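You operate a simulated robot arm through the tools that you are given. There is no shell and no other tool. Be economical: measure what you need, move in short steps, check, and stop when the job is done.

The job below is to be done with a simulated robot arm. You get a single attempt, and the scene is never put back.

JOB
Put things in order on the top of the steel bench. At the end: the black bore gauge is in the brown open carton; one of the short pistons from the top of the steel bench is on top of the cream tin; the black dark bottle (marked "ROTOR OIL") stands where the green jar (marked "GUIDES") stood; the green jar stands on top of the brown felt-soled block; whatever was shut is shut again. Leave all else as you found it, and nothing knocked over.

It is judged by the outcome, as a careful person would: the job done as asked, and still so three seconds after it is handed in. It fails if anything else is knocked over, pushed out of place, dropped, spilled or broken.

ROBOT AND FRAMES
A 7-joint arm with a two-finger parallel gripper, fixed in place. Base frame: the origin is at the foot of the arm, x ahead of it, y to its left, z up; the work surface is at about z = 0. Readings come in cm, degrees, newtons and seconds.
With the tool pointing down near the work surface it reaches from about 22 to 58 cm from the base axis. Its first joint turns from -66.0 to 66.0 degrees. Payload 2.5 kg.
Tool frame: the origin (TCP) lies between the finger pads and is the grasp point; the fingertips stand 2.3 cm ahead of it; z points along the fingers, y is the line along which they close. Largest opening 9.4 cm; finger width 3.8, thickness 1; the body of the gripper, 5.4 by 9.6 cm, starts 3.9 cm behind the TCP.
Orientation is told as [roll, pitch, yaw] about the base's x, y, z axes, in that order, counted from this pose: with the fingers straight down and closing along the base's y, the tool's x points along the base's -x, its y along +y and its z along -z.

CONTROLS
- The arm moves only by the tool arm_command. Its argument "plan" is a list of rows, each a list of 7 numbers: the turn, a rotation vector about the base's x, y, z in units of 180 degrees (1.0 is 180 degrees), then the shift along the base's x, y, z in units of 200 mm (1.0 is 200 mm), then the opening, from 0 (shut) to 1 (fully open). In form: [[wx, wy, wz, tx, ty, tz, grip], ...]. A call has 1 to 10 rows; each row is the pose to reach, as a shift and turn from the pose commanded when the call began. A call with a number of a shift or a turn outside -1 to 1 is refused whole. Rows are played at 5 a second. More than 5 cm and 8.6 degrees between two rows, or a gripper value outside its range, and nothing of the call is played. Where a pose cannot be reached the arm comes as near as it can. A force on the tool above 40 N (or 10 N above the force at the start of the call, whichever is more), or a blocked arm, ends the call early, and 0.2 s more pass. Each finger travels about 10.8 cm/s and halts on what it meets, pressing with about 24 N; the grip force reading is that of the motor and also rises with nothing between the fingers. The clock runs only during rows and for 0.2 s after the last one: add rows that repeat a pose to give the fingers time. The reply holds the time, the measured pose of the TCP, the force on the tool along the base axes, the opening and the grip force, in the units named above and with some noise, and new pictures: "show" is both (left out), scene, wrist or none.
- Cameras (640 x 400 px; columns grow to the right, rows downward): "scene" is fixed at [12.58, -41.29, 53.96]; the picture's right is [0.77, -0.64, 0.00], its down [-0.40, -0.49, -0.78] and it looks along [0.49, 0.60, -0.63] (base axes); focal length 241 px, centre (320, 200). "wrist" rides on the gripper at [8.6, 1.6, -7.5] in the tool frame; the picture's right is [-0.18, 0.98, 0.00], its down [-0.58, -0.11, -0.81] and it looks along [-0.79, -0.15, 0.59] (tool axes); focal length 243 px, centre (320, 200). There is no depth. A picture from a camera that has moved, and an enlarged one, comes with that camera's place and axes in the base frame and with its lens.
- zoom(camera, box): a new picture of the part [left, top, right, bottom] of that camera's present view, enlarged. It takes no simulated time.
- finish_job(): hands the job in; it is judged then, once.

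Go step by step. Nothing tells you positions but the pictures and the camera data: compare them with the known pose of the tool, close in by small moves and look again before you grip or let go. The budget is 120 turns and 170 pictures, counting those below and the enlarged ones. Unless the task says otherwise, let go and move clear before handing in, and close with one line.

The tools are called after "Emit:" as a command line: name --pt "numbers of a row" for each row, then --argument value for the rest, lists and objects as JSON in quotes. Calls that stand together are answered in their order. arm_command: Moves the arm, as the interface text tells. Its arguments: {"type":"object","properties":{"plan":{"type":"array"},"show":{"type":"string","enum":["both","scene","wrist","none"]}},"required":["plan"]} The other tools are called the same way: zoom (camera, box) takes an enlarged picture of a part of a camera's view; finish_job () hands the job in.

At the start:

```text
clock: 0.0
position: [38.2, -23.95, 38.1]
ee_rot: [0.0, 0.0, 0.1]
force: [0.2, 0.6, 0.3]
width: 9.41
grasp_force: 0.0
```

scene: 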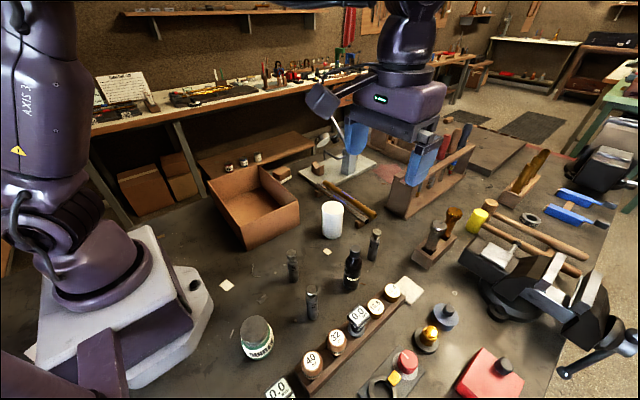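
wrist: 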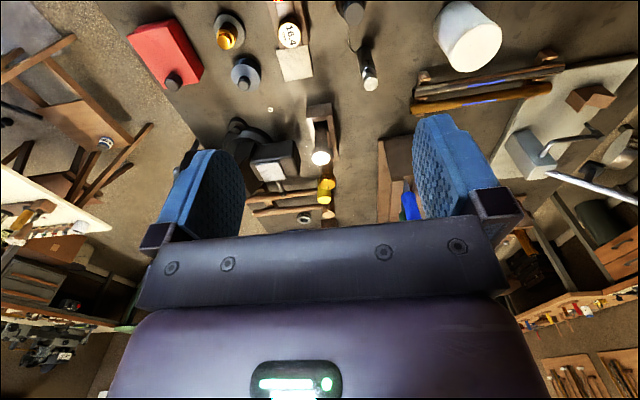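

I see a bench with a carton, a cream tin (white cylinder?), a green jar, a dark bottle, short pistons and other things. I'll zoom in to identify each one.

Emit:
zoom --camera "scene" --box '[200, 220, 440, 400]'

Emit:
zoom --camera "scene" --box '[200, 130, 400, 260]'

Emit:
zoom --camera "scene" --box '[380, 150, 620, 400]'

```text
2.22 times, centred on (320, 310) of scene
camera zoom: at [12.58, -41.29, 53.96], right [0.77, -0.64, 0.0], down [-0.4, -0.49, -0.78], along [0.49, 0.6, -0.63], focal length 536 px, centre (320, -44)
```

zoom: 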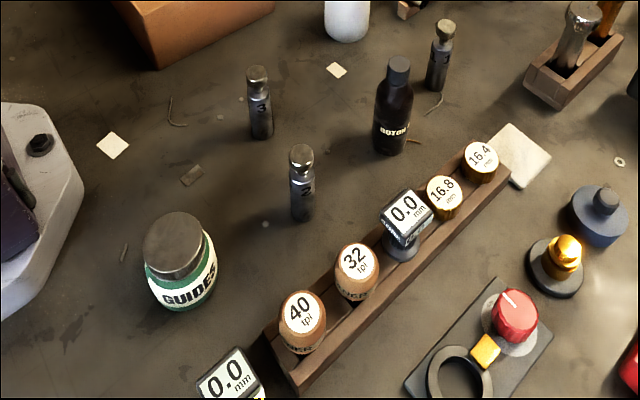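

```text
3.08 times, centred on (300, 195) of scene
camera zoom: at [12.58, -41.29, 53.96], right [0.77, -0.64, 0.0], down [-0.4, -0.49, -0.78], along [0.49, 0.6, -0.63], focal length 742 px, centre (382, 215)
```

zoom: 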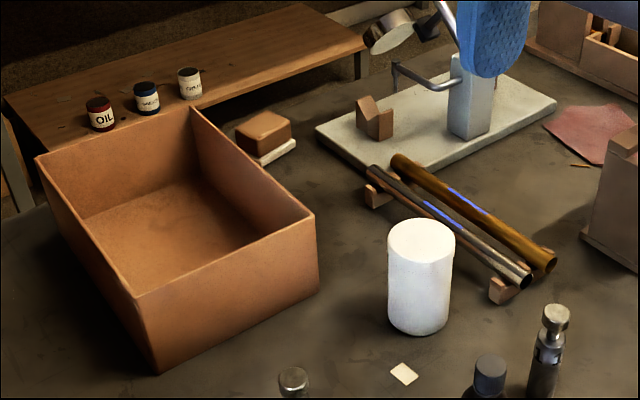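

```text
1.60 times, centred on (500, 275) of scene
camera zoom: at [12.58, -41.29, 53.96], right [0.77, -0.64, 0.0], down [-0.4, -0.49, -0.78], along [0.49, 0.6, -0.63], focal length 386 px, centre (32, 80)
```

zoom: 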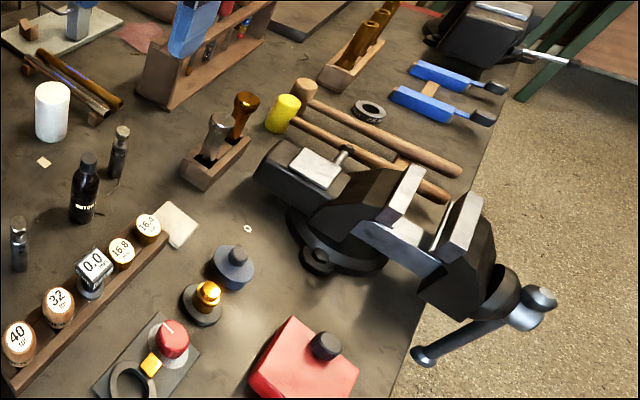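

The gauge with a "0.0 mm" readout shows up twice (in the rack and at the lower edge), so I'll take closer looks at both.

Emit:
zoom --camera "scene" --box '[255, 340, 335, 400]'

Emit:
zoom --camera "scene" --box '[330, 270, 430, 345]'

Emit:
zoom --camera "scene" --box '[275, 220, 395, 325]'

Emit:
zoom --camera "wrist" --box '[120, 0, 560, 240]'

```text
6.67 times, centred on (295, 370) of scene
camera zoom: at [12.58, -41.29, 53.96], right [0.77, -0.64, 0.0], down [-0.4, -0.49, -0.78], along [0.49, 0.6, -0.63], focal length 1607 px, centre (487, -933)
```

zoom: 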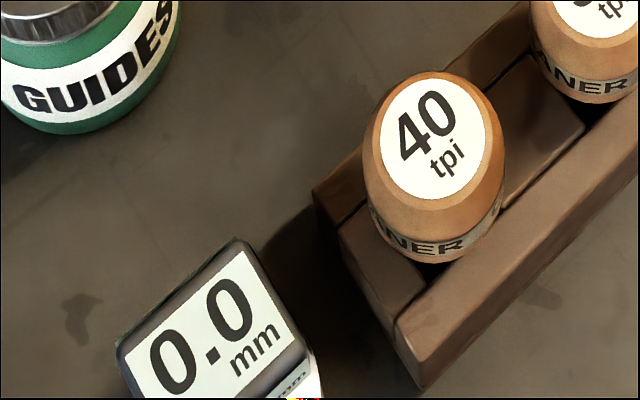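

```text
5.33 times, centred on (380, 308) of scene
camera zoom: at [12.58, -41.29, 53.96], right [0.77, -0.64, 0.0], down [-0.4, -0.49, -0.78], along [0.49, 0.6, -0.63], focal length 1286 px, centre (0, -373)
```

zoom: 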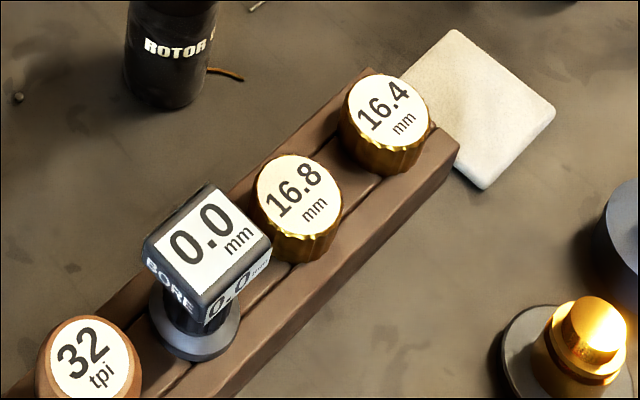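

```text
3.81 times, centred on (335, 272) of scene
camera zoom: at [12.58, -41.29, 53.96], right [0.77, -0.64, 0.0], down [-0.4, -0.49, -0.78], along [0.49, 0.6, -0.63], focal length 918 px, centre (263, -76)
```

zoom: 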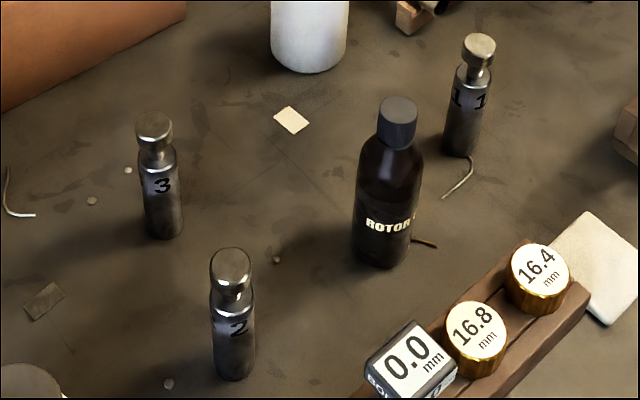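

```text
1.45 times, centred on (340, 120) of wrist
camera zoom: at [29.67, -22.6, 45.57], right [0.18, 0.98, 0.0], down [0.58, -0.11, 0.81], along [0.79, -0.15, -0.59], focal length 353 px, centre (291, 316)
```

zoom: 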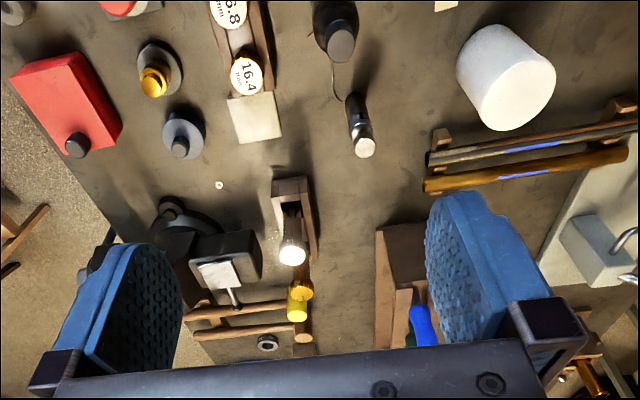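

The pistons numbered 1–3, the white tin near (47,-5), the bottle near (39,-21), the jar near (15.5,-19) and the rack gauge marked BORE near (31.5,-29.5) are located roughly. I'll turn and move to look at the jar and the second readout by the wrist camera.

Emit:
arm_command --pt "0 0 -0.045 -0.12 0.03 0 1" --pt "0 0 -0.09 -0.24 0.06 0 1" --pt "0 0 -0.135 -0.36 0.09 0 1" --pt "0 0 -0.18 -0.48 0.12 0 1" --pt "0 0 -0.225 -0.6 0.15 0 1" --pt "0 0 -0.27 -0.7 0.17 0 1" --pt "0 0 -0.315 -0.8 0.2 0 1" --pt "0 0 -0.36 -0.88 0.2 0 1" --pt "0 0 -0.405 -0.95 0.2 0 1" --pt "0 0 -0.45 -0.95 0.2 0 1" --show "both"

```text
clock: 2.2
position: [19.17, -20.22, 37.99]
ee_rot: [0.0, 0.0, -81.1]
force: [0.5, 0.9, 0.1]
width: 9.39
grasp_force: 0.0
camera wrist: at [19.56, -11.4, 45.53], right [1.0, -0.03, 0.0], down [-0.02, -0.59, 0.81], along [-0.02, -0.81, -0.59], focal length 243 px, centre (320, 200)
```

scene: 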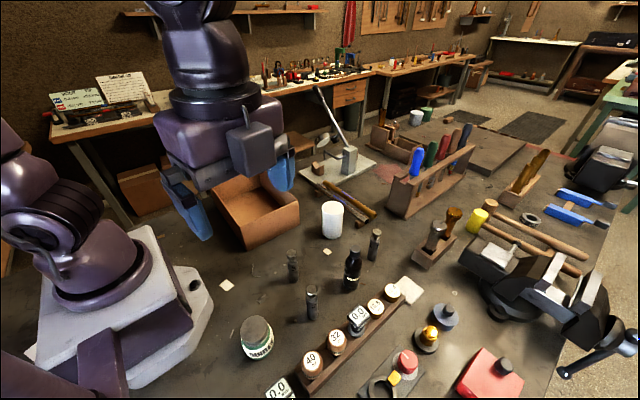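
wrist: 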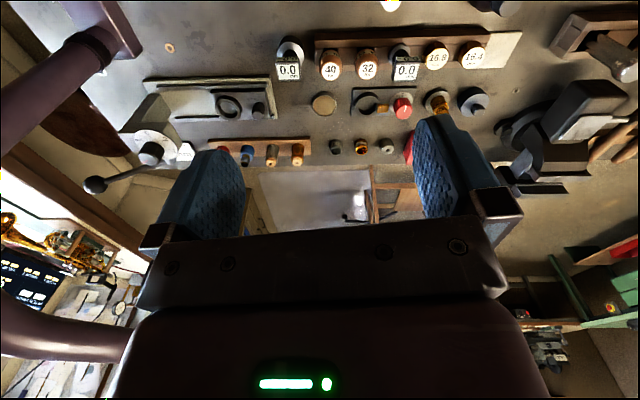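

There are more items on the -y side of the bench that the scene camera can't see. I'll zoom in on them to identify pistons, tins and gauges.

Emit:
zoom --camera "wrist" --box '[120, 60, 320, 185]'

Emit:
zoom --camera "wrist" --box '[260, 20, 440, 160]'

```text
3.20 times, centred on (220, 122) of wrist
camera zoom: at [19.56, -11.4, 45.53], right [1.0, -0.03, 0.0], down [-0.02, -0.59, 0.81], along [-0.02, -0.81, -0.59], focal length 776 px, centre (640, 448)
```

zoom: 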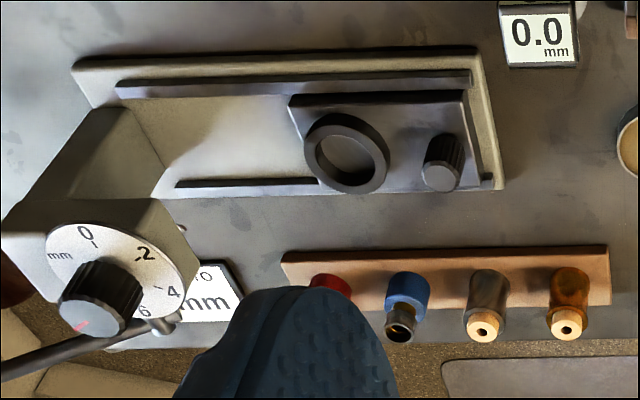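

```text
2.86 times, centred on (350, 90) of wrist
camera zoom: at [19.56, -11.4, 45.53], right [1.0, -0.03, 0.0], down [-0.02, -0.59, 0.81], along [-0.02, -0.81, -0.59], focal length 693 px, centre (234, 514)
```

zoom: 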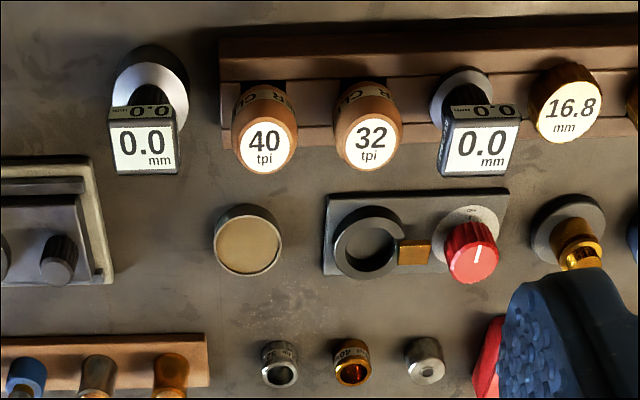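

Two gauges look alike, and a beige round tin and small cylindrical parts sit further out. I'll move nearer to view these closely.

Emit:
arm_command --pt "0 0 0 0.1 -0.15 -0.1 1" --pt "0 0 0 0.2 -0.3 -0.2 1" --pt "0 0 0 0.25 -0.45 -0.3 1" --pt "0 0 0 0.25 -0.5 -0.4 1" --pt "0 0 0 0.25 -0.5 -0.5 1" --show "wrist"

```text
clock: 3.4
position: [24.03, -30.04, 28.15]
ee_rot: [0.0, 0.0, -81.0]
force: [0.0, 0.2, -0.4]
width: 9.4
grasp_force: 0.1
camera wrist: at [24.36, -21.47, 35.62], right [1.0, -0.03, 0.0], down [-0.02, -0.59, 0.81], along [-0.02, -0.81, -0.59], focal length 243 px, centre (320, 200)
```

wrist: 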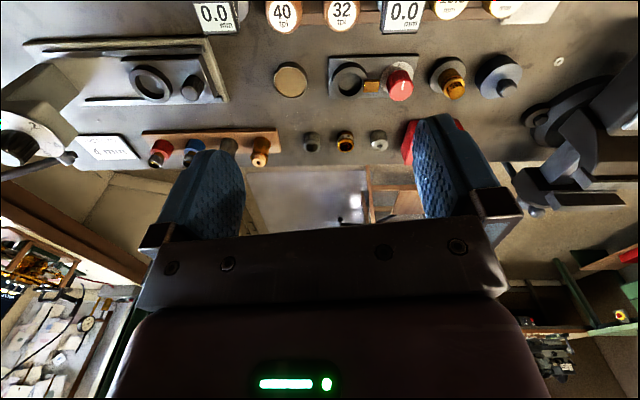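

Emit:
zoom --camera "wrist" --box '[260, 50, 420, 160]'

Emit:
zoom --camera "wrist" --box '[180, 0, 440, 50]'

Emit:
zoom --camera "wrist" --box '[400, 40, 640, 200]'

Emit:
zoom --camera "scene" --box '[370, 120, 560, 270]'

```text
3.64 times, centred on (340, 105) of wrist
camera zoom: at [24.36, -21.47, 35.62], right [1.0, -0.03, 0.0], down [-0.02, -0.59, 0.81], along [-0.02, -0.81, -0.59], focal length 882 px, centre (247, 546)
```

zoom: 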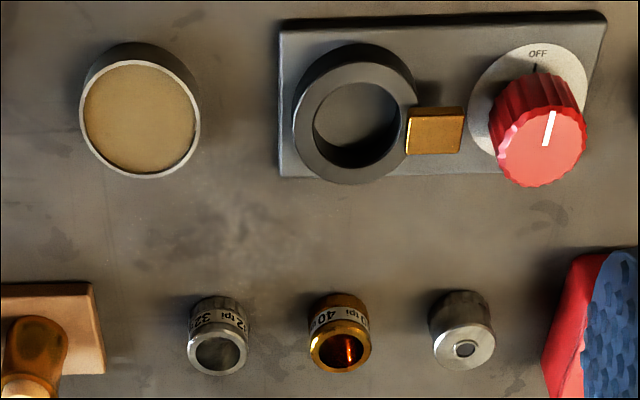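

```text
2.46 times, centred on (310, 25) of wrist
camera zoom: at [24.36, -21.47, 35.62], right [1.0, -0.03, 0.0], down [-0.02, -0.59, 0.81], along [-0.02, -0.81, -0.59], focal length 597 px, centre (345, 631)
```

zoom: 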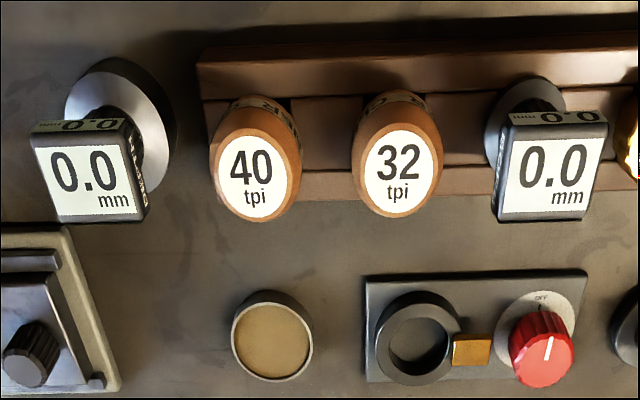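

```text
2.50 times, centred on (520, 120) of wrist
camera zoom: at [24.36, -21.47, 35.62], right [1.0, -0.03, 0.0], down [-0.02, -0.59, 0.81], along [-0.02, -0.81, -0.59], focal length 606 px, centre (-180, 400)
```

zoom: 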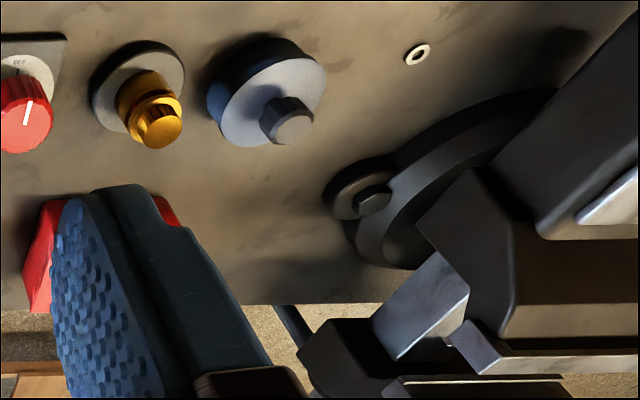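

```text
2.67 times, centred on (465, 195) of scene
camera zoom: at [12.58, -41.29, 53.96], right [0.77, -0.64, 0.0], down [-0.4, -0.49, -0.78], along [0.49, 0.6, -0.63], focal length 643 px, centre (-67, 213)
```

zoom: 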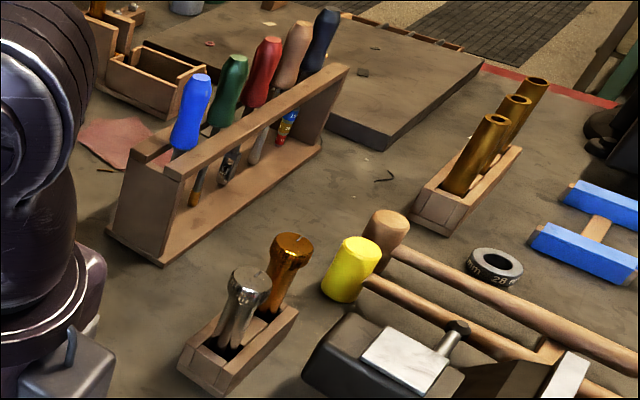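

The parts numbered 1–3 read as valve pistons. I need to tell the two gauges apart, so I'll zoom on the left one.

Emit:
zoom --camera "wrist" --box '[190, 0, 245, 35]'

Emit:
zoom --camera "wrist" --box '[375, 0, 430, 35]'

Emit:
zoom --camera "scene" --box '[262, 370, 310, 400]'

Emit:
zoom --camera "scene" --box '[340, 295, 380, 340]'

```text
11.43 times, centred on (218, 18) of wrist
camera zoom: at [24.36, -21.47, 35.62], right [1.0, -0.03, 0.0], down [-0.02, -0.59, 0.81], along [-0.02, -0.81, -0.59], focal length 2773 px, centre (1491, 2286)
```

zoom: 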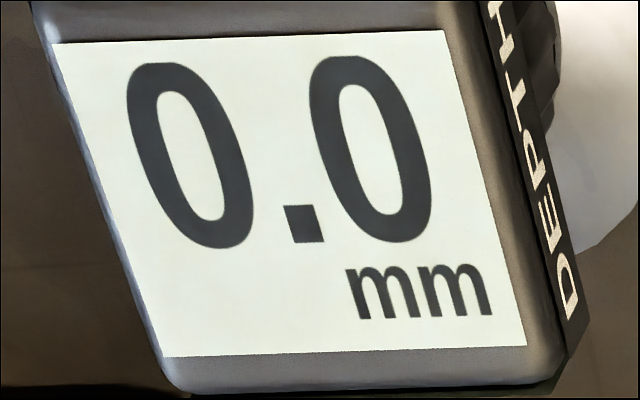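

```text
11.43 times, centred on (402, 18) of wrist
camera zoom: at [24.36, -21.47, 35.62], right [1.0, -0.03, 0.0], down [-0.02, -0.59, 0.81], along [-0.02, -0.81, -0.59], focal length 2773 px, centre (-623, 2286)
```

zoom: 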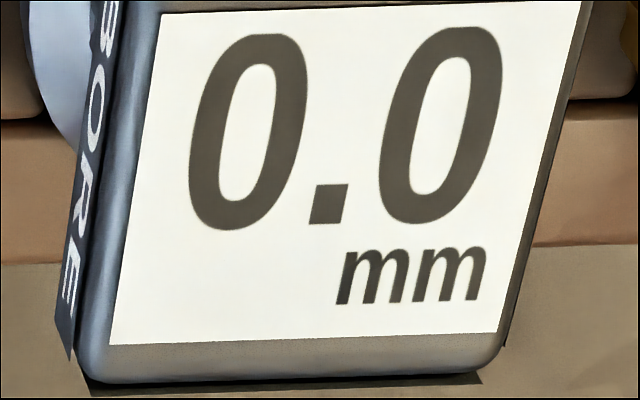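

```text
13.33 times, centred on (286, 385) of scene
camera zoom: at [12.58, -41.29, 53.96], right [0.77, -0.64, 0.0], down [-0.4, -0.49, -0.78], along [0.49, 0.6, -0.63], focal length 3214 px, centre (773, -2267)
```

zoom: 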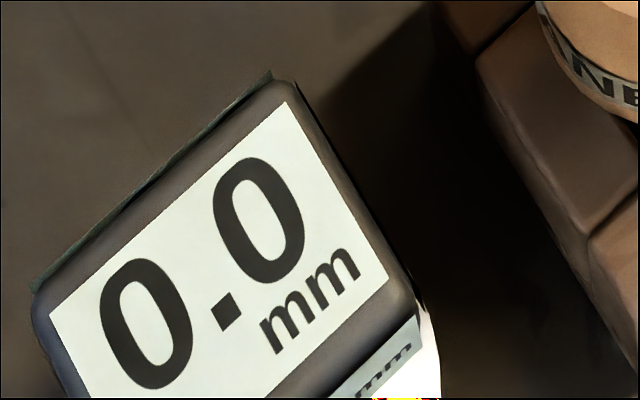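

```text
8.89 times, centred on (360, 318) of scene
camera zoom: at [12.58, -41.29, 53.96], right [0.77, -0.64, 0.0], down [-0.4, -0.49, -0.78], along [0.49, 0.6, -0.63], focal length 2143 px, centre (-36, -844)
```

zoom: 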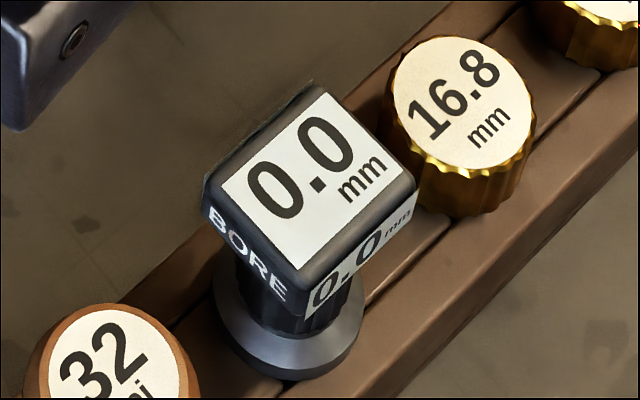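

The rack gauge reads BORE and the loose one reads DEPTH, so the rack one is wanted. Next I'll look at the white cylinder and the felt-soled block with the wrist camera.

Emit:
arm_command --pt "0 0 0.045 0.05 0.0 0.15 1" --pt "0 0 0.09 0.1 0.15 0.3 1" --pt "0 0 0.135 0.15 0.3 0.4 1" --pt "0 0 0.18 0.2 0.45 0.4 1" --pt "0 0 0.225 0.25 0.6 0.4 1" --pt "0 0 0.27 0.3 0.75 0.4 1" --pt "0 0 0.315 0.35 0.9 0.4 1" --pt "0 0 0.36 0.4 1.0 0.4 1" --pt "0 0 0.405 0.4 1.0 0.4 1" --pt "0 0 0.45 0.4 1.0 0.4 1" --show "none"

Emit:
arm_command --pt "0 0 0 0 0.2 0 1" --pt "0 0 0 0 0.4 0 1" --pt "0 0 0 0 0.6 0 1" --pt "0 0 0 0 0.8 0 1" --pt "0 0 0 0 1.0 0 1" --pt "0 0 0 0 1.0 0 1" --show "wrist"

```text
clock: 5.6
position: [32.33, -10.06, 36.04]
ee_rot: [0.0, 0.0, 0.1]
force: [0.4, 0.6, -0.1]
width: 9.41
grasp_force: 0.2
```

```text
clock: 7.0
position: [32.26, 9.78, 35.99]
ee_rot: [0.0, 0.0, 0.0]
force: [-1.0, 0.1, 0.0]
width: 9.37
grasp_force: 0.1
camera wrist: at [23.69, 11.25, 43.47], right [0.18, 0.98, 0.0], down [0.58, -0.11, 0.81], along [0.79, -0.15, -0.59], focal length 243 px, centre (320, 200)
```

wrist: 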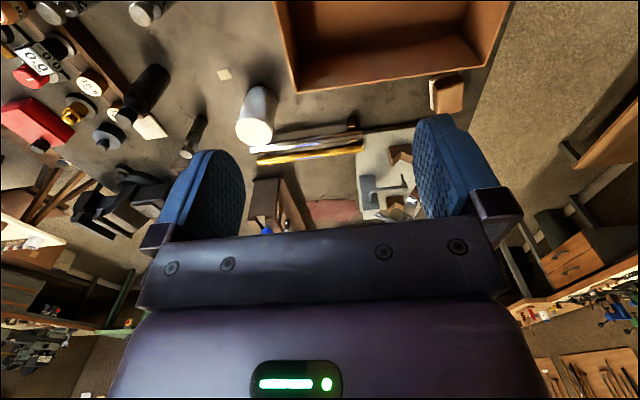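

Emit:
zoom --camera "wrist" --box '[400, 50, 500, 125]'

Emit:
zoom --camera "wrist" --box '[170, 60, 290, 160]'

Emit:
zoom --camera "scene" --box '[200, 100, 360, 200]'

```text
5.33 times, centred on (450, 88) of wrist
camera zoom: at [23.69, 11.25, 43.47], right [0.18, 0.98, 0.0], down [0.58, -0.11, 0.81], along [0.79, -0.15, -0.59], focal length 1294 px, centre (-373, 800)
```

zoom: 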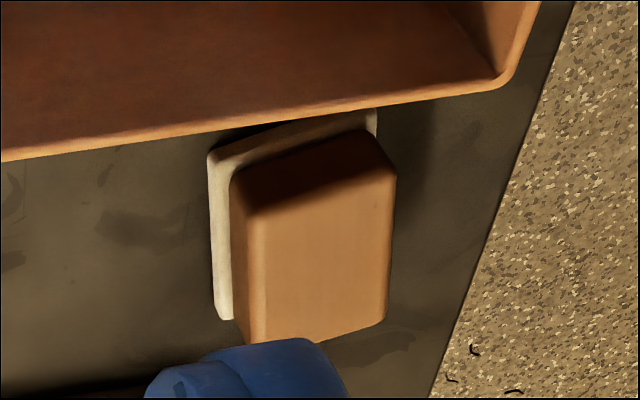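

```text
4.00 times, centred on (230, 110) of wrist
camera zoom: at [23.69, 11.25, 43.47], right [0.18, 0.98, 0.0], down [0.58, -0.11, 0.81], along [0.79, -0.15, -0.59], focal length 970 px, centre (680, 560)
```

zoom: 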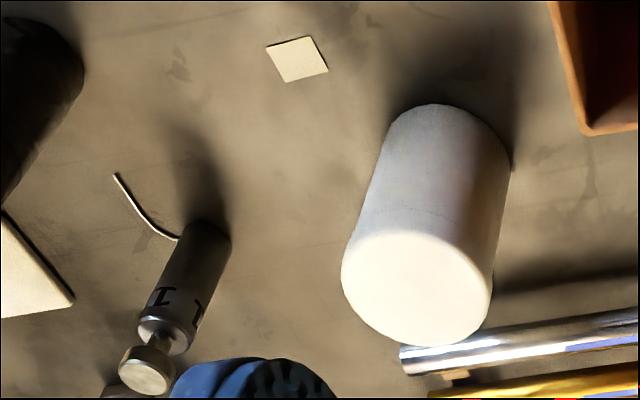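

```text
4.00 times, centred on (280, 150) of scene
camera zoom: at [12.58, -41.29, 53.96], right [0.77, -0.64, 0.0], down [-0.4, -0.49, -0.78], along [0.49, 0.6, -0.63], focal length 964 px, centre (480, 400)
```

zoom: 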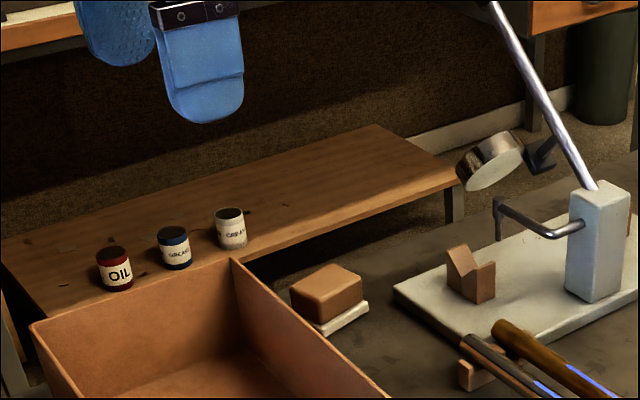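

Small tins stand on the low bench behind the carton, and one looks like it may read "CREAM". I'll zoom in on it.

Emit:
zoom --camera "scene" --box '[220, 145, 270, 177]'

Emit:
zoom --camera "scene" --box '[305, 190, 360, 245]'

```text
12.50 times, centred on (245, 161) of scene
camera zoom: at [12.58, -41.29, 53.96], right [0.77, -0.64, 0.0], down [-0.4, -0.49, -0.78], along [0.49, 0.6, -0.63], focal length 3014 px, centre (1258, 688)
```

zoom: 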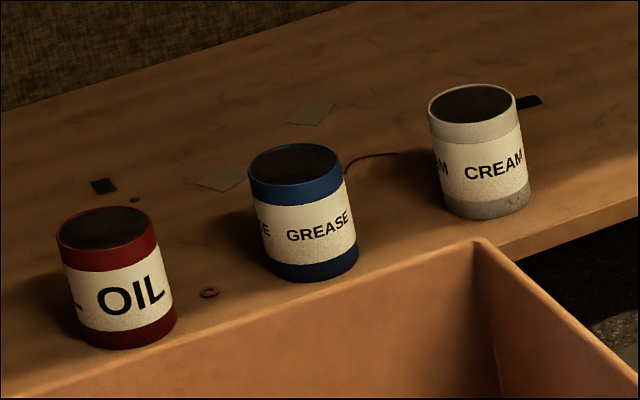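

```text
7.27 times, centred on (332, 218) of scene
camera zoom: at [12.58, -41.29, 53.96], right [0.77, -0.64, 0.0], down [-0.4, -0.49, -0.78], along [0.49, 0.6, -0.63], focal length 1753 px, centre (229, 73)
```

zoom: 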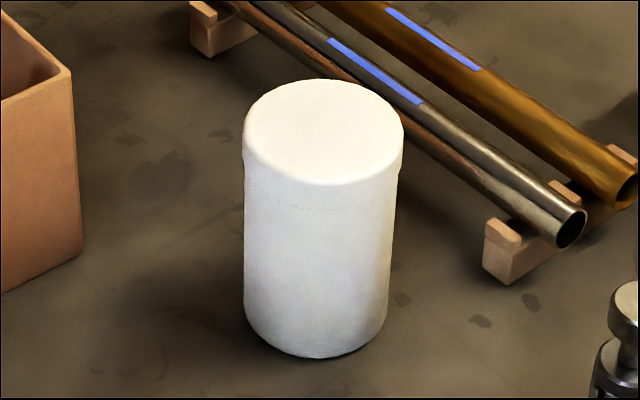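

The CREAM-labelled tin is far off on another bench, out of reach, so the off-white lidded tin on the steel bench is the cream tin. The block's top is near (50.7, 28.5, 5). Next I'll go above the jar with yaw about -81 to measure it.

Emit:
arm_command --pt "0 0 -0.045 -0.08 -0.1 0 1" --pt "0 0 -0.09 -0.16 -0.2 0 1" --pt "0 0 -0.135 -0.24 -0.3 0 1" --pt "0 0 -0.18 -0.32 -0.4 0 1" --pt "0 0 -0.225 -0.4 -0.5 0 1" --pt "0 0 -0.27 -0.48 -0.6 0 1" --pt "0 0 -0.315 -0.56 -0.7 0 1" --pt "0 0 -0.36 -0.64 -0.8 -0.1 1" --pt "0 0 -0.405 -0.7 -0.9 -0.2 1" --pt "0 0 -0.45 -0.74 -1.0 -0.3 1" --show "wrist"

```text
clock: 9.2
position: [17.32, -10.06, 30.04]
ee_rot: [0.0, -0.1, -81.1]
force: [0.1, -0.2, 0.8]
width: 9.41
grasp_force: 0.1
camera wrist: at [17.76, -1.48, 37.51], right [1.0, -0.03, 0.0], down [-0.02, -0.59, 0.81], along [-0.02, -0.81, -0.59], focal length 243 px, centre (320, 200)
```

wrist: 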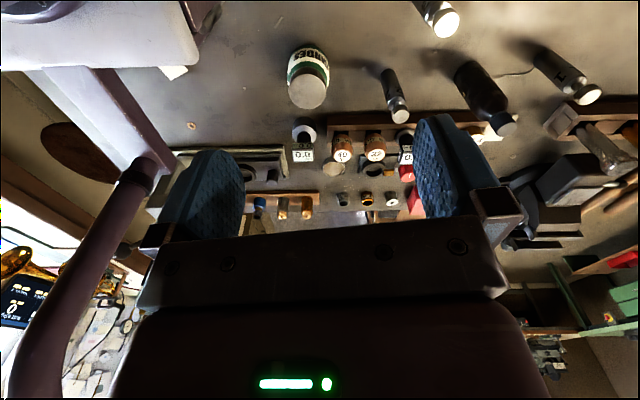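

Emit:
zoom --camera "wrist" --box '[270, 30, 350, 110]'

Emit:
zoom --camera "scene" --box '[230, 305, 290, 365]'

```text
5.00 times, centred on (310, 70) of wrist
camera zoom: at [17.76, -1.48, 37.51], right [1.0, -0.03, 0.0], down [-0.02, -0.59, 0.81], along [-0.02, -0.81, -0.59], focal length 1213 px, centre (370, 850)
```

zoom: 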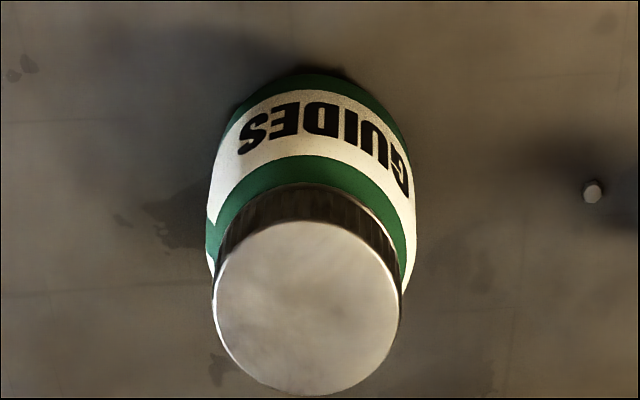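

```text
6.67 times, centred on (260, 335) of scene
camera zoom: at [12.58, -41.29, 53.96], right [0.77, -0.64, 0.0], down [-0.4, -0.49, -0.78], along [0.49, 0.6, -0.63], focal length 1607 px, centre (720, -700)
```

zoom: 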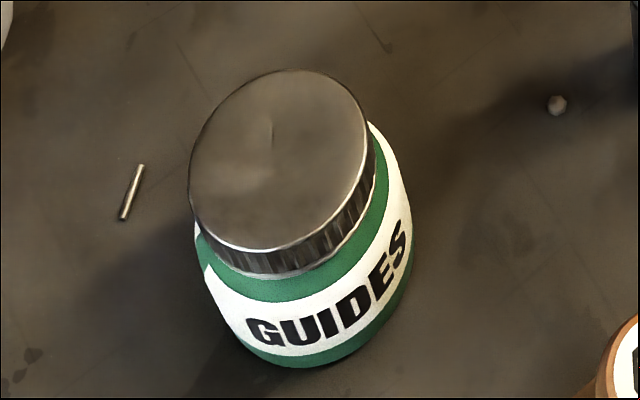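

The jar's lid centre triangulates to about (15.6, -18.7), with the top at z≈7.5 and a body about 5.9 cm across. I'll move above it first, then check.

Emit:
arm_command --pt "0 0 0 -0.043 -0.216 -0.05 1" --pt "0 0 0 -0.086 -0.432 -0.1 1" --pt "0 0 0 -0.086 -0.432 -0.3 1" --pt "0 0 0 -0.086 -0.432 -0.5 1" --pt "0 0 0 -0.086 -0.432 -0.7 1" --pt "0 0 0 -0.086 -0.432 -0.84 1"

```text
clock: 10.6
position: [15.66, -18.55, 13.22]
ee_rot: [0.0, 0.1, -80.9]
force: [0.0, 0.3, -0.7]
width: 9.39
grasp_force: 0.1
camera wrist: at [16.02, -9.91, 20.76], right [1.0, -0.03, 0.0], down [-0.02, -0.59, 0.81], along [-0.02, -0.81, -0.59], focal length 243 px, centre (320, 200)
```

scene: 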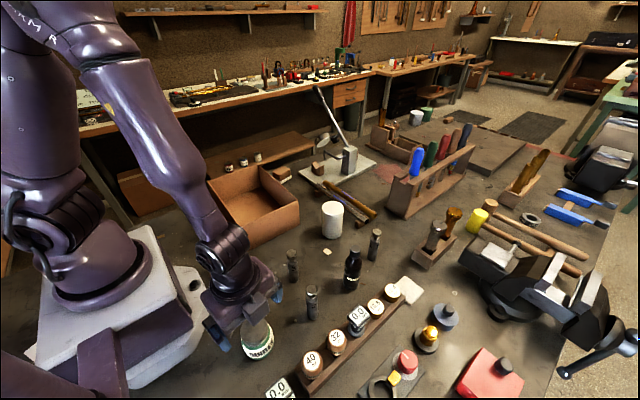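
wrist: 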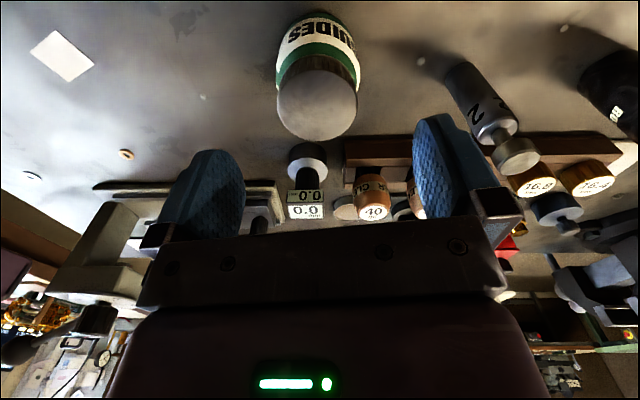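

The jar is centred between the fingers, so I'll descend to z≈4 and close.

Emit:
arm_command --pt "0 0 0 0 0.0 -0.2 1" --pt "0 0 0 0 0.0 -0.36 1" --pt "0 0 0 0 0.0 -0.46 1" --pt "0 0 0 0 0.0 -0.46 1" --pt "0 0 0 0 0 -0.46 0.5" --pt "0 0 0 0 0 -0.46 0.3" --pt "0 0 0 0 0 -0.46 0.3"

```text
clock: 12.2
position: [15.63, -18.69, 4.16]
ee_rot: [0.0, 0.1, -81.0]
force: [-0.8, 0.3, -0.5]
width: 5.71
grasp_force: 23.6
camera wrist: at [15.97, -9.98, 11.63], right [1.0, -0.03, 0.0], down [-0.02, -0.59, 0.81], along [-0.02, -0.81, -0.59], focal length 243 px, centre (320, 200)
```

scene: 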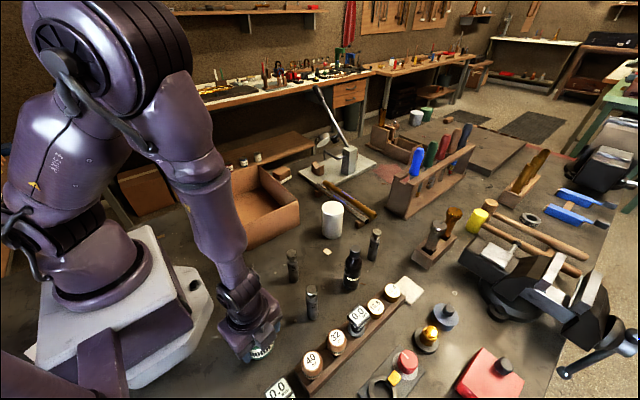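
wrist: 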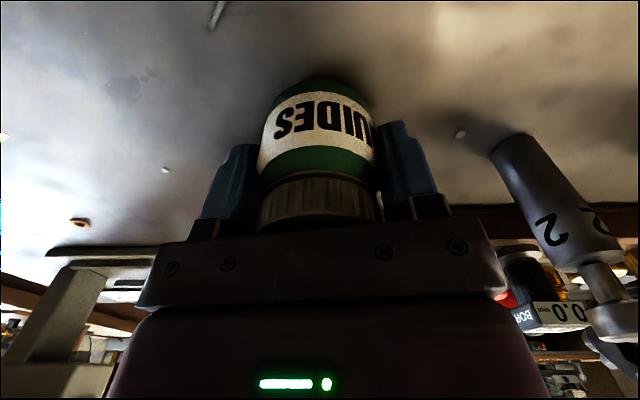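

The jar is held. I'll lift it and carry it high toward the block.

Emit:
arm_command --pt "0 0 0 0 0 0.1 0.3" --pt "0 0 0 0 0 0.3 0.3" --pt "0 0 0 0 0 0.5 0.3" --pt "0 0 0 0 0 0.7 0.3" --pt "0 0 0 0 0 0.9 0.3" --pt "0 0 0 0 0 1.0 0.3" --show "wrist"

Emit:
arm_command --pt "0 0 0.025 0.1 0.1 0 0.3" --pt "0 0 0.06 0.2 0.25 0 0.3" --pt "0 0 0.1 0.3 0.4 0 0.3" --pt "0 0 0.14 0.4 0.55 0 0.3" --pt "0 0 0.18 0.5 0.7 0 0.3" --pt "0 0 0.22 0.6 0.85 0 0.3" --pt "0 0 0.25 0.7 1.0 0 0.3" --show "none"

Emit:
arm_command --pt "0 0 0.03 0.07 0.15 0 0.3" --pt "0 0 0.06 0.14 0.3 0 0.3" --pt "0 0 0.09 0.2 0.45 0 0.3" --pt "0 0 0.12 0.27 0.6 0 0.3" --pt "0 0 0.15 0.34 0.75 0 0.3" --pt "0 0 0.18 0.4 0.9 0 0.3" --pt "0 0 0.2 0.45 1.0 0 0.3" --show "both"

```text
clock: 13.6
position: [15.69, -18.65, 24.08]
ee_rot: [0.1, 0.0, -81.1]
force: [0.2, -0.7, -2.2]
width: 5.7
grasp_force: 23.5
camera wrist: at [16.04, -9.98, 31.58], right [1.0, -0.03, 0.0], down [-0.02, -0.59, 0.81], along [-0.02, -0.81, -0.59], focal length 243 px, centre (320, 200)
```

wrist: 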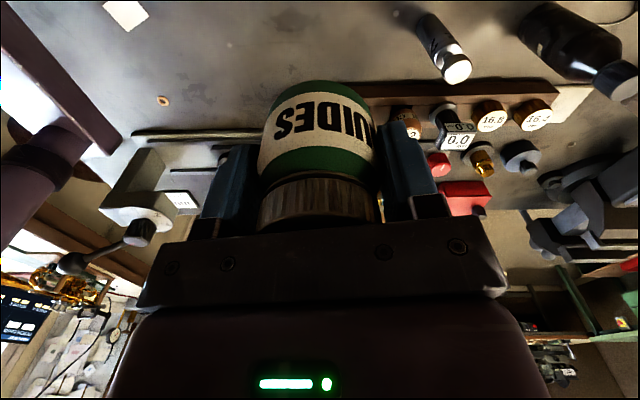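

```text
clock: 15.2
position: [29.68, 1.6, 24.11]
ee_rot: [0.0, 0.0, -35.6]
force: [0.2, -0.8, -2.0]
width: 5.7
grasp_force: 23.9
```

```text
clock: 16.8
position: [38.55, 21.33, 24.0]
ee_rot: [0.1, 0.0, 0.2]
force: [-0.1, -0.5, -2.3]
width: 5.69
grasp_force: 24.0
camera wrist: at [29.98, 22.89, 31.55], right [0.18, 0.98, 0.0], down [0.58, -0.11, 0.81], along [0.79, -0.15, -0.59], focal length 243 px, centre (320, 200)
```

scene: 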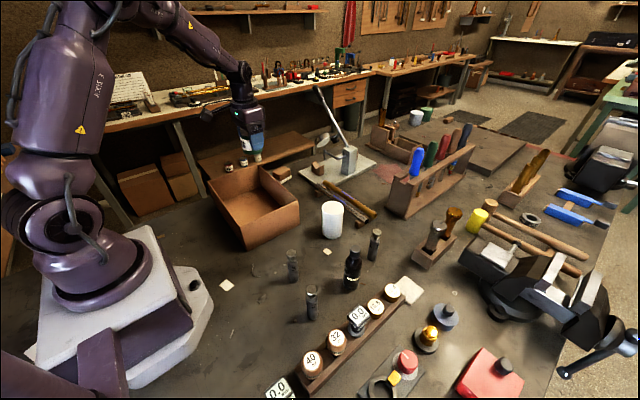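
wrist: 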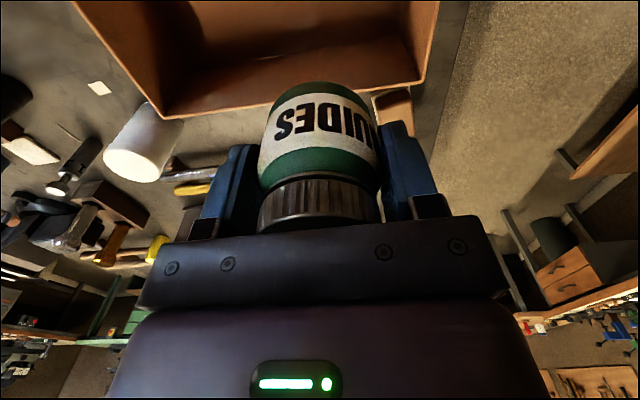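

The jar is near the block at height. I'll move over the block and stay high to check alignment and reach.

Emit:
arm_command --pt "0 0 0 0.15 0.09 0 0.3" --pt "0 0 0 0.3 0.18 0 0.3" --pt "0 0 0 0.45 0.27 -0.1 0.3" --pt "0 0 0 0.6 0.35 -0.2 0.3" --pt "0 0 0 0.6 0.35 -0.4 0.3" --pt "0 0 0 0.6 0.35 -0.5 0.3" --pt "0 0 0 0.6 0.35 -0.5 0.3"

Emit:
zoom --camera "scene" --box '[220, 100, 340, 200]'

```text
clock: 18.4
position: [50.62, 28.35, 13.93]
ee_rot: [0.0, 0.1, 0.2]
force: [-0.2, -1.0, -2.8]
width: 5.7
grasp_force: 24.5
camera wrist: at [42.15, 29.77, 21.44], right [0.18, 0.98, 0.0], down [0.58, -0.11, 0.81], along [0.79, -0.15, -0.59], focal length 243 px, centre (320, 200)
```

scene: 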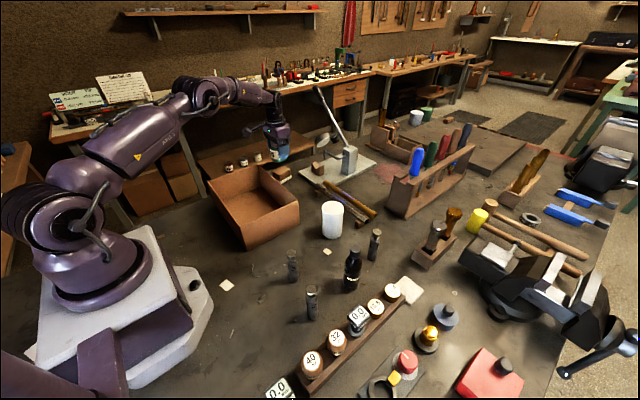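
wrist: 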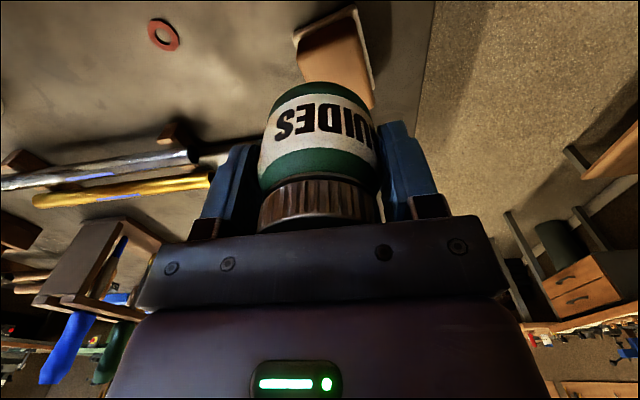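

```text
4.00 times, centred on (280, 150) of scene
camera zoom: at [12.59, -41.29, 53.96], right [0.77, -0.64, 0.0], down [-0.4, -0.49, -0.78], along [0.49, 0.6, -0.63], focal length 964 px, centre (480, 400)
```

zoom: 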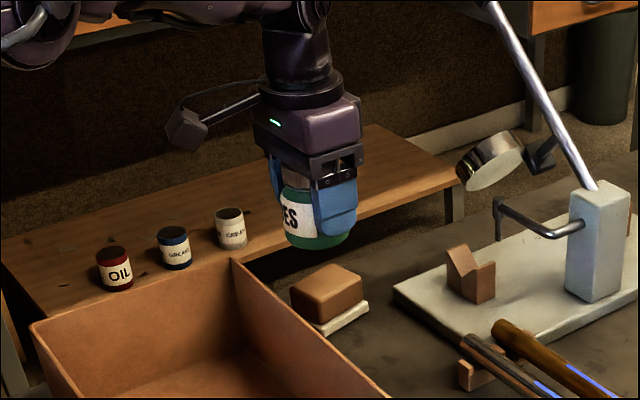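

Reach is fine here. I'll zoom to refine the block's location relative to the jar.

Emit:
zoom --camera "wrist" --box '[270, 0, 400, 120]'

Emit:
zoom --camera "scene" --box '[280, 158, 320, 188]'

```text
3.33 times, centred on (335, 60) of wrist
camera zoom: at [42.15, 29.77, 21.44], right [0.18, 0.98, 0.0], down [0.58, -0.11, 0.81], along [0.79, -0.15, -0.59], focal length 809 px, centre (270, 667)
```

zoom: 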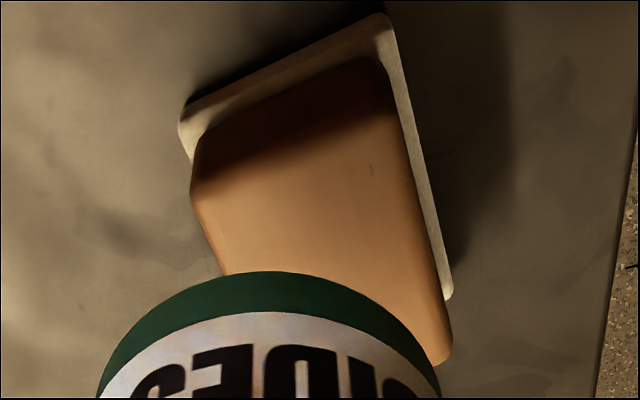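

```text
13.33 times, centred on (300, 173) of scene
camera zoom: at [12.59, -41.29, 53.96], right [0.77, -0.64, 0.0], down [-0.4, -0.49, -0.78], along [0.49, 0.6, -0.63], focal length 3214 px, centre (587, 560)
```

zoom: 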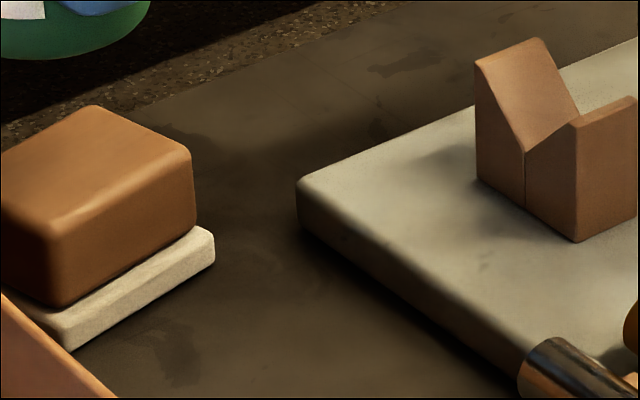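

The block's centre refines to about (51.2, 29.3), with the top at z≈4.6. I'll shift to that and descend to just above it.

Emit:
arm_command --pt "0 0 0 0.027 0.045 0 0.3" --pt "0 0 0 0.027 0.045 -0.1 0.3" --pt "0 0 0 0.027 0.045 -0.18 0.3" --pt "0 0 0 0.027 0.045 -0.22 0.3" --pt "0 0 0 0.027 0.045 -0.22 0.3"

Emit:
zoom --camera "scene" --box '[260, 130, 320, 190]'

Emit:
zoom --camera "wrist" --box '[270, 0, 400, 120]'

```text
clock: 19.6
position: [51.04, 29.2, 9.57]
ee_rot: [0.0, 0.0, -0.1]
force: [1.0, 0.2, -2.1]
width: 5.71
grasp_force: 24.1
camera wrist: at [42.58, 30.65, 17.14], right [0.18, 0.98, 0.0], down [0.58, -0.11, 0.81], along [0.79, -0.15, -0.59], focal length 243 px, centre (320, 200)
```

scene: 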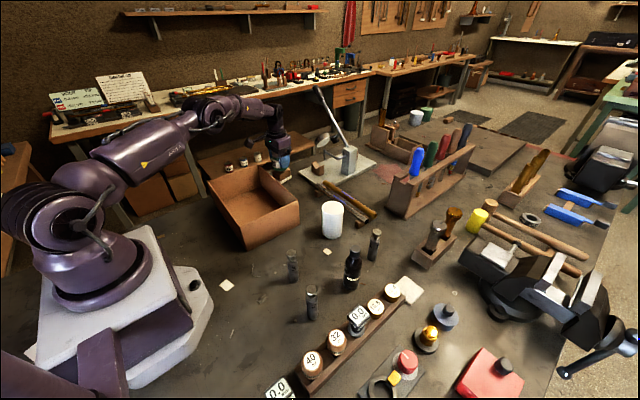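
wrist: 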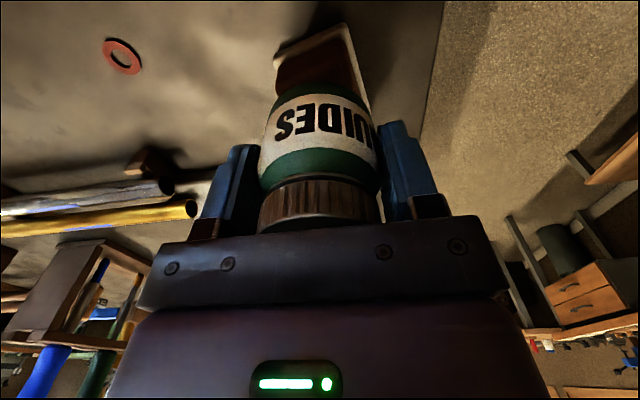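

```text
6.67 times, centred on (290, 160) of scene
camera zoom: at [12.59, -41.29, 53.96], right [0.77, -0.64, 0.0], down [-0.4, -0.49, -0.78], along [0.49, 0.6, -0.63], focal length 1607 px, centre (520, 467)
```

zoom: 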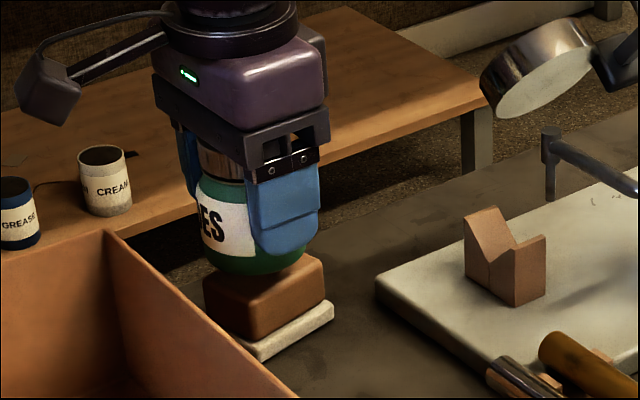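

```text
3.33 times, centred on (335, 60) of wrist
camera zoom: at [42.58, 30.65, 17.14], right [0.18, 0.98, 0.0], down [0.58, -0.11, 0.81], along [0.79, -0.15, -0.59], focal length 809 px, centre (270, 667)
```

zoom: 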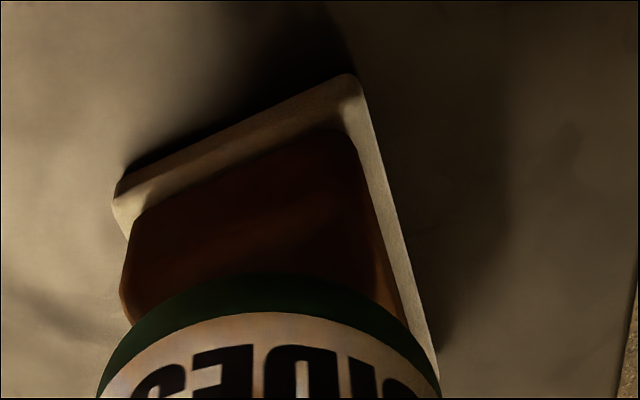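

The jar is centred over the block. I'll lower slowly until contact.

Emit:
arm_command --pt "0 0 0 0 0 -0.012 0.3" --pt "0 0 0 0 0 -0.02 0.3" --pt "0 0 0 0 0 -0.028 0.3" --pt "0 0 0 0 0 -0.028 0.3" --show "none"

Emit:
zoom --camera "scene" --box '[270, 150, 310, 190]'

```text
clock: 20.6
position: [51.15, 29.19, 9.12]
ee_rot: [0.0, 0.0, 0.1]
force: [0.0, -0.5, -2.9]
width: 5.7
grasp_force: 23.5
```

```text
10.00 times, centred on (290, 170) of scene
camera zoom: at [12.59, -41.29, 53.96], right [0.77, -0.64, 0.0], down [-0.4, -0.49, -0.78], along [0.49, 0.6, -0.63], focal length 2411 px, centre (620, 500)
```

zoom: 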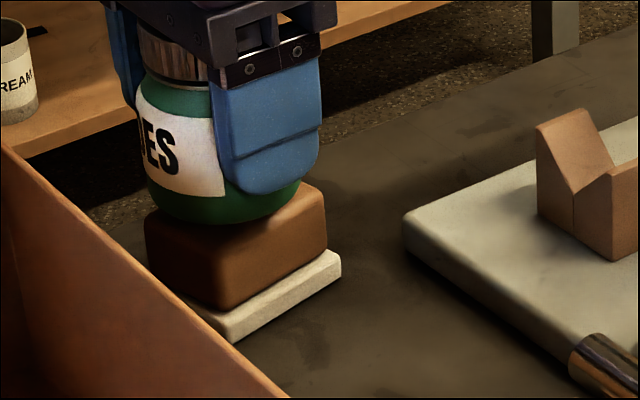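

No contact yet; the jar looks centred. I'll continue down gently.

Emit:
arm_command --pt "0 0 0 0 0 -0.008 0.3" --pt "0 0 0 0 0 -0.014 0.3" --pt "0 0 0 0 0 -0.014 0.3" --show "none"

```text
clock: 21.4
position: [51.21, 29.12, 8.76]
ee_rot: [-0.1, 0.0, 0.1]
force: [-0.1, -0.1, -2.2]
width: 5.7
grasp_force: 24.0
```

Emit:
arm_command --pt "0 0 0 0 0 -0.008 0.3" --pt "0 0 0 0 0 -0.013 0.3" --pt "0 0 0 0 0 -0.013 0.3" --show "none"

Emit:
zoom --camera "scene" --box '[270, 150, 310, 190]'

```text
clock: 22.2
position: [51.22, 29.18, 8.36]
ee_rot: [0.0, 0.0, 0.1]
force: [-0.6, 0.6, -1.7]
width: 5.72
grasp_force: 24.1
```

```text
10.00 times, centred on (290, 170) of scene
camera zoom: at [12.59, -41.29, 53.96], right [0.77, -0.64, 0.0], down [-0.4, -0.49, -0.78], along [0.49, 0.6, -0.63], focal length 2411 px, centre (620, 500)
```

zoom: 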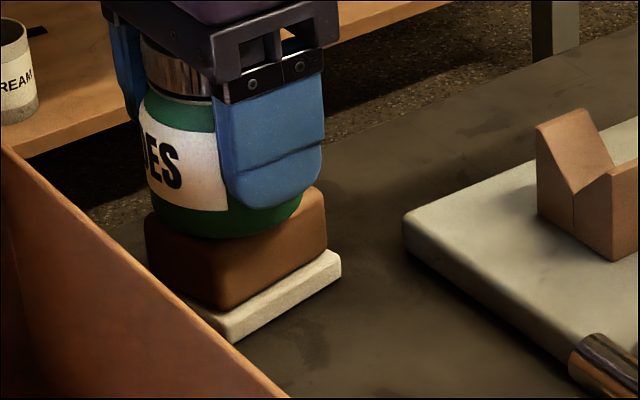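

Still no contact; continuing down in small steps.

Emit:
arm_command --pt "0 0 0 0 0 -0.008 0.3" --pt "0 0 0 0 0 -0.013 0.3" --pt "0 0 0 0 0 -0.013 0.3" --show "none"

```text
clock: 23.0
position: [51.19, 29.24, 8.25]
ee_rot: [0.1, -0.1, 0.1]
force: [0.5, 0.3, -2.1]
width: 5.7
grasp_force: 24.5
```

Emit:
arm_command --pt "0 0 0 0 0 -0.008 0.3" --pt "0 0 0 0 0 -0.013 0.3" --pt "0 0 0 0 0 -0.013 0.3" --show "none"

Emit:
zoom --camera "scene" --box '[270, 150, 310, 190]'

```text
clock: 23.8
position: [51.39, 29.29, 8.14]
ee_rot: [0.0, -0.2, 0.1]
force: [-6.8, -3.5, 21.5]
width: 5.7
grasp_force: 24.0
```

```text
10.00 times, centred on (290, 170) of scene
camera zoom: at [12.57, -41.3, 53.96], right [0.77, -0.64, 0.0], down [-0.4, -0.49, -0.78], along [0.49, 0.6, -0.63], focal length 2411 px, centre (620, 500)
```

zoom: 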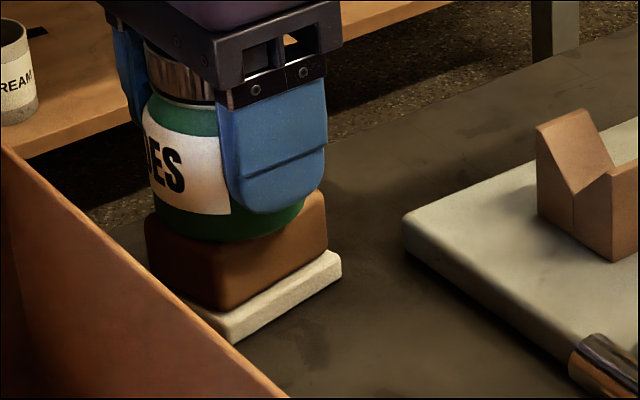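

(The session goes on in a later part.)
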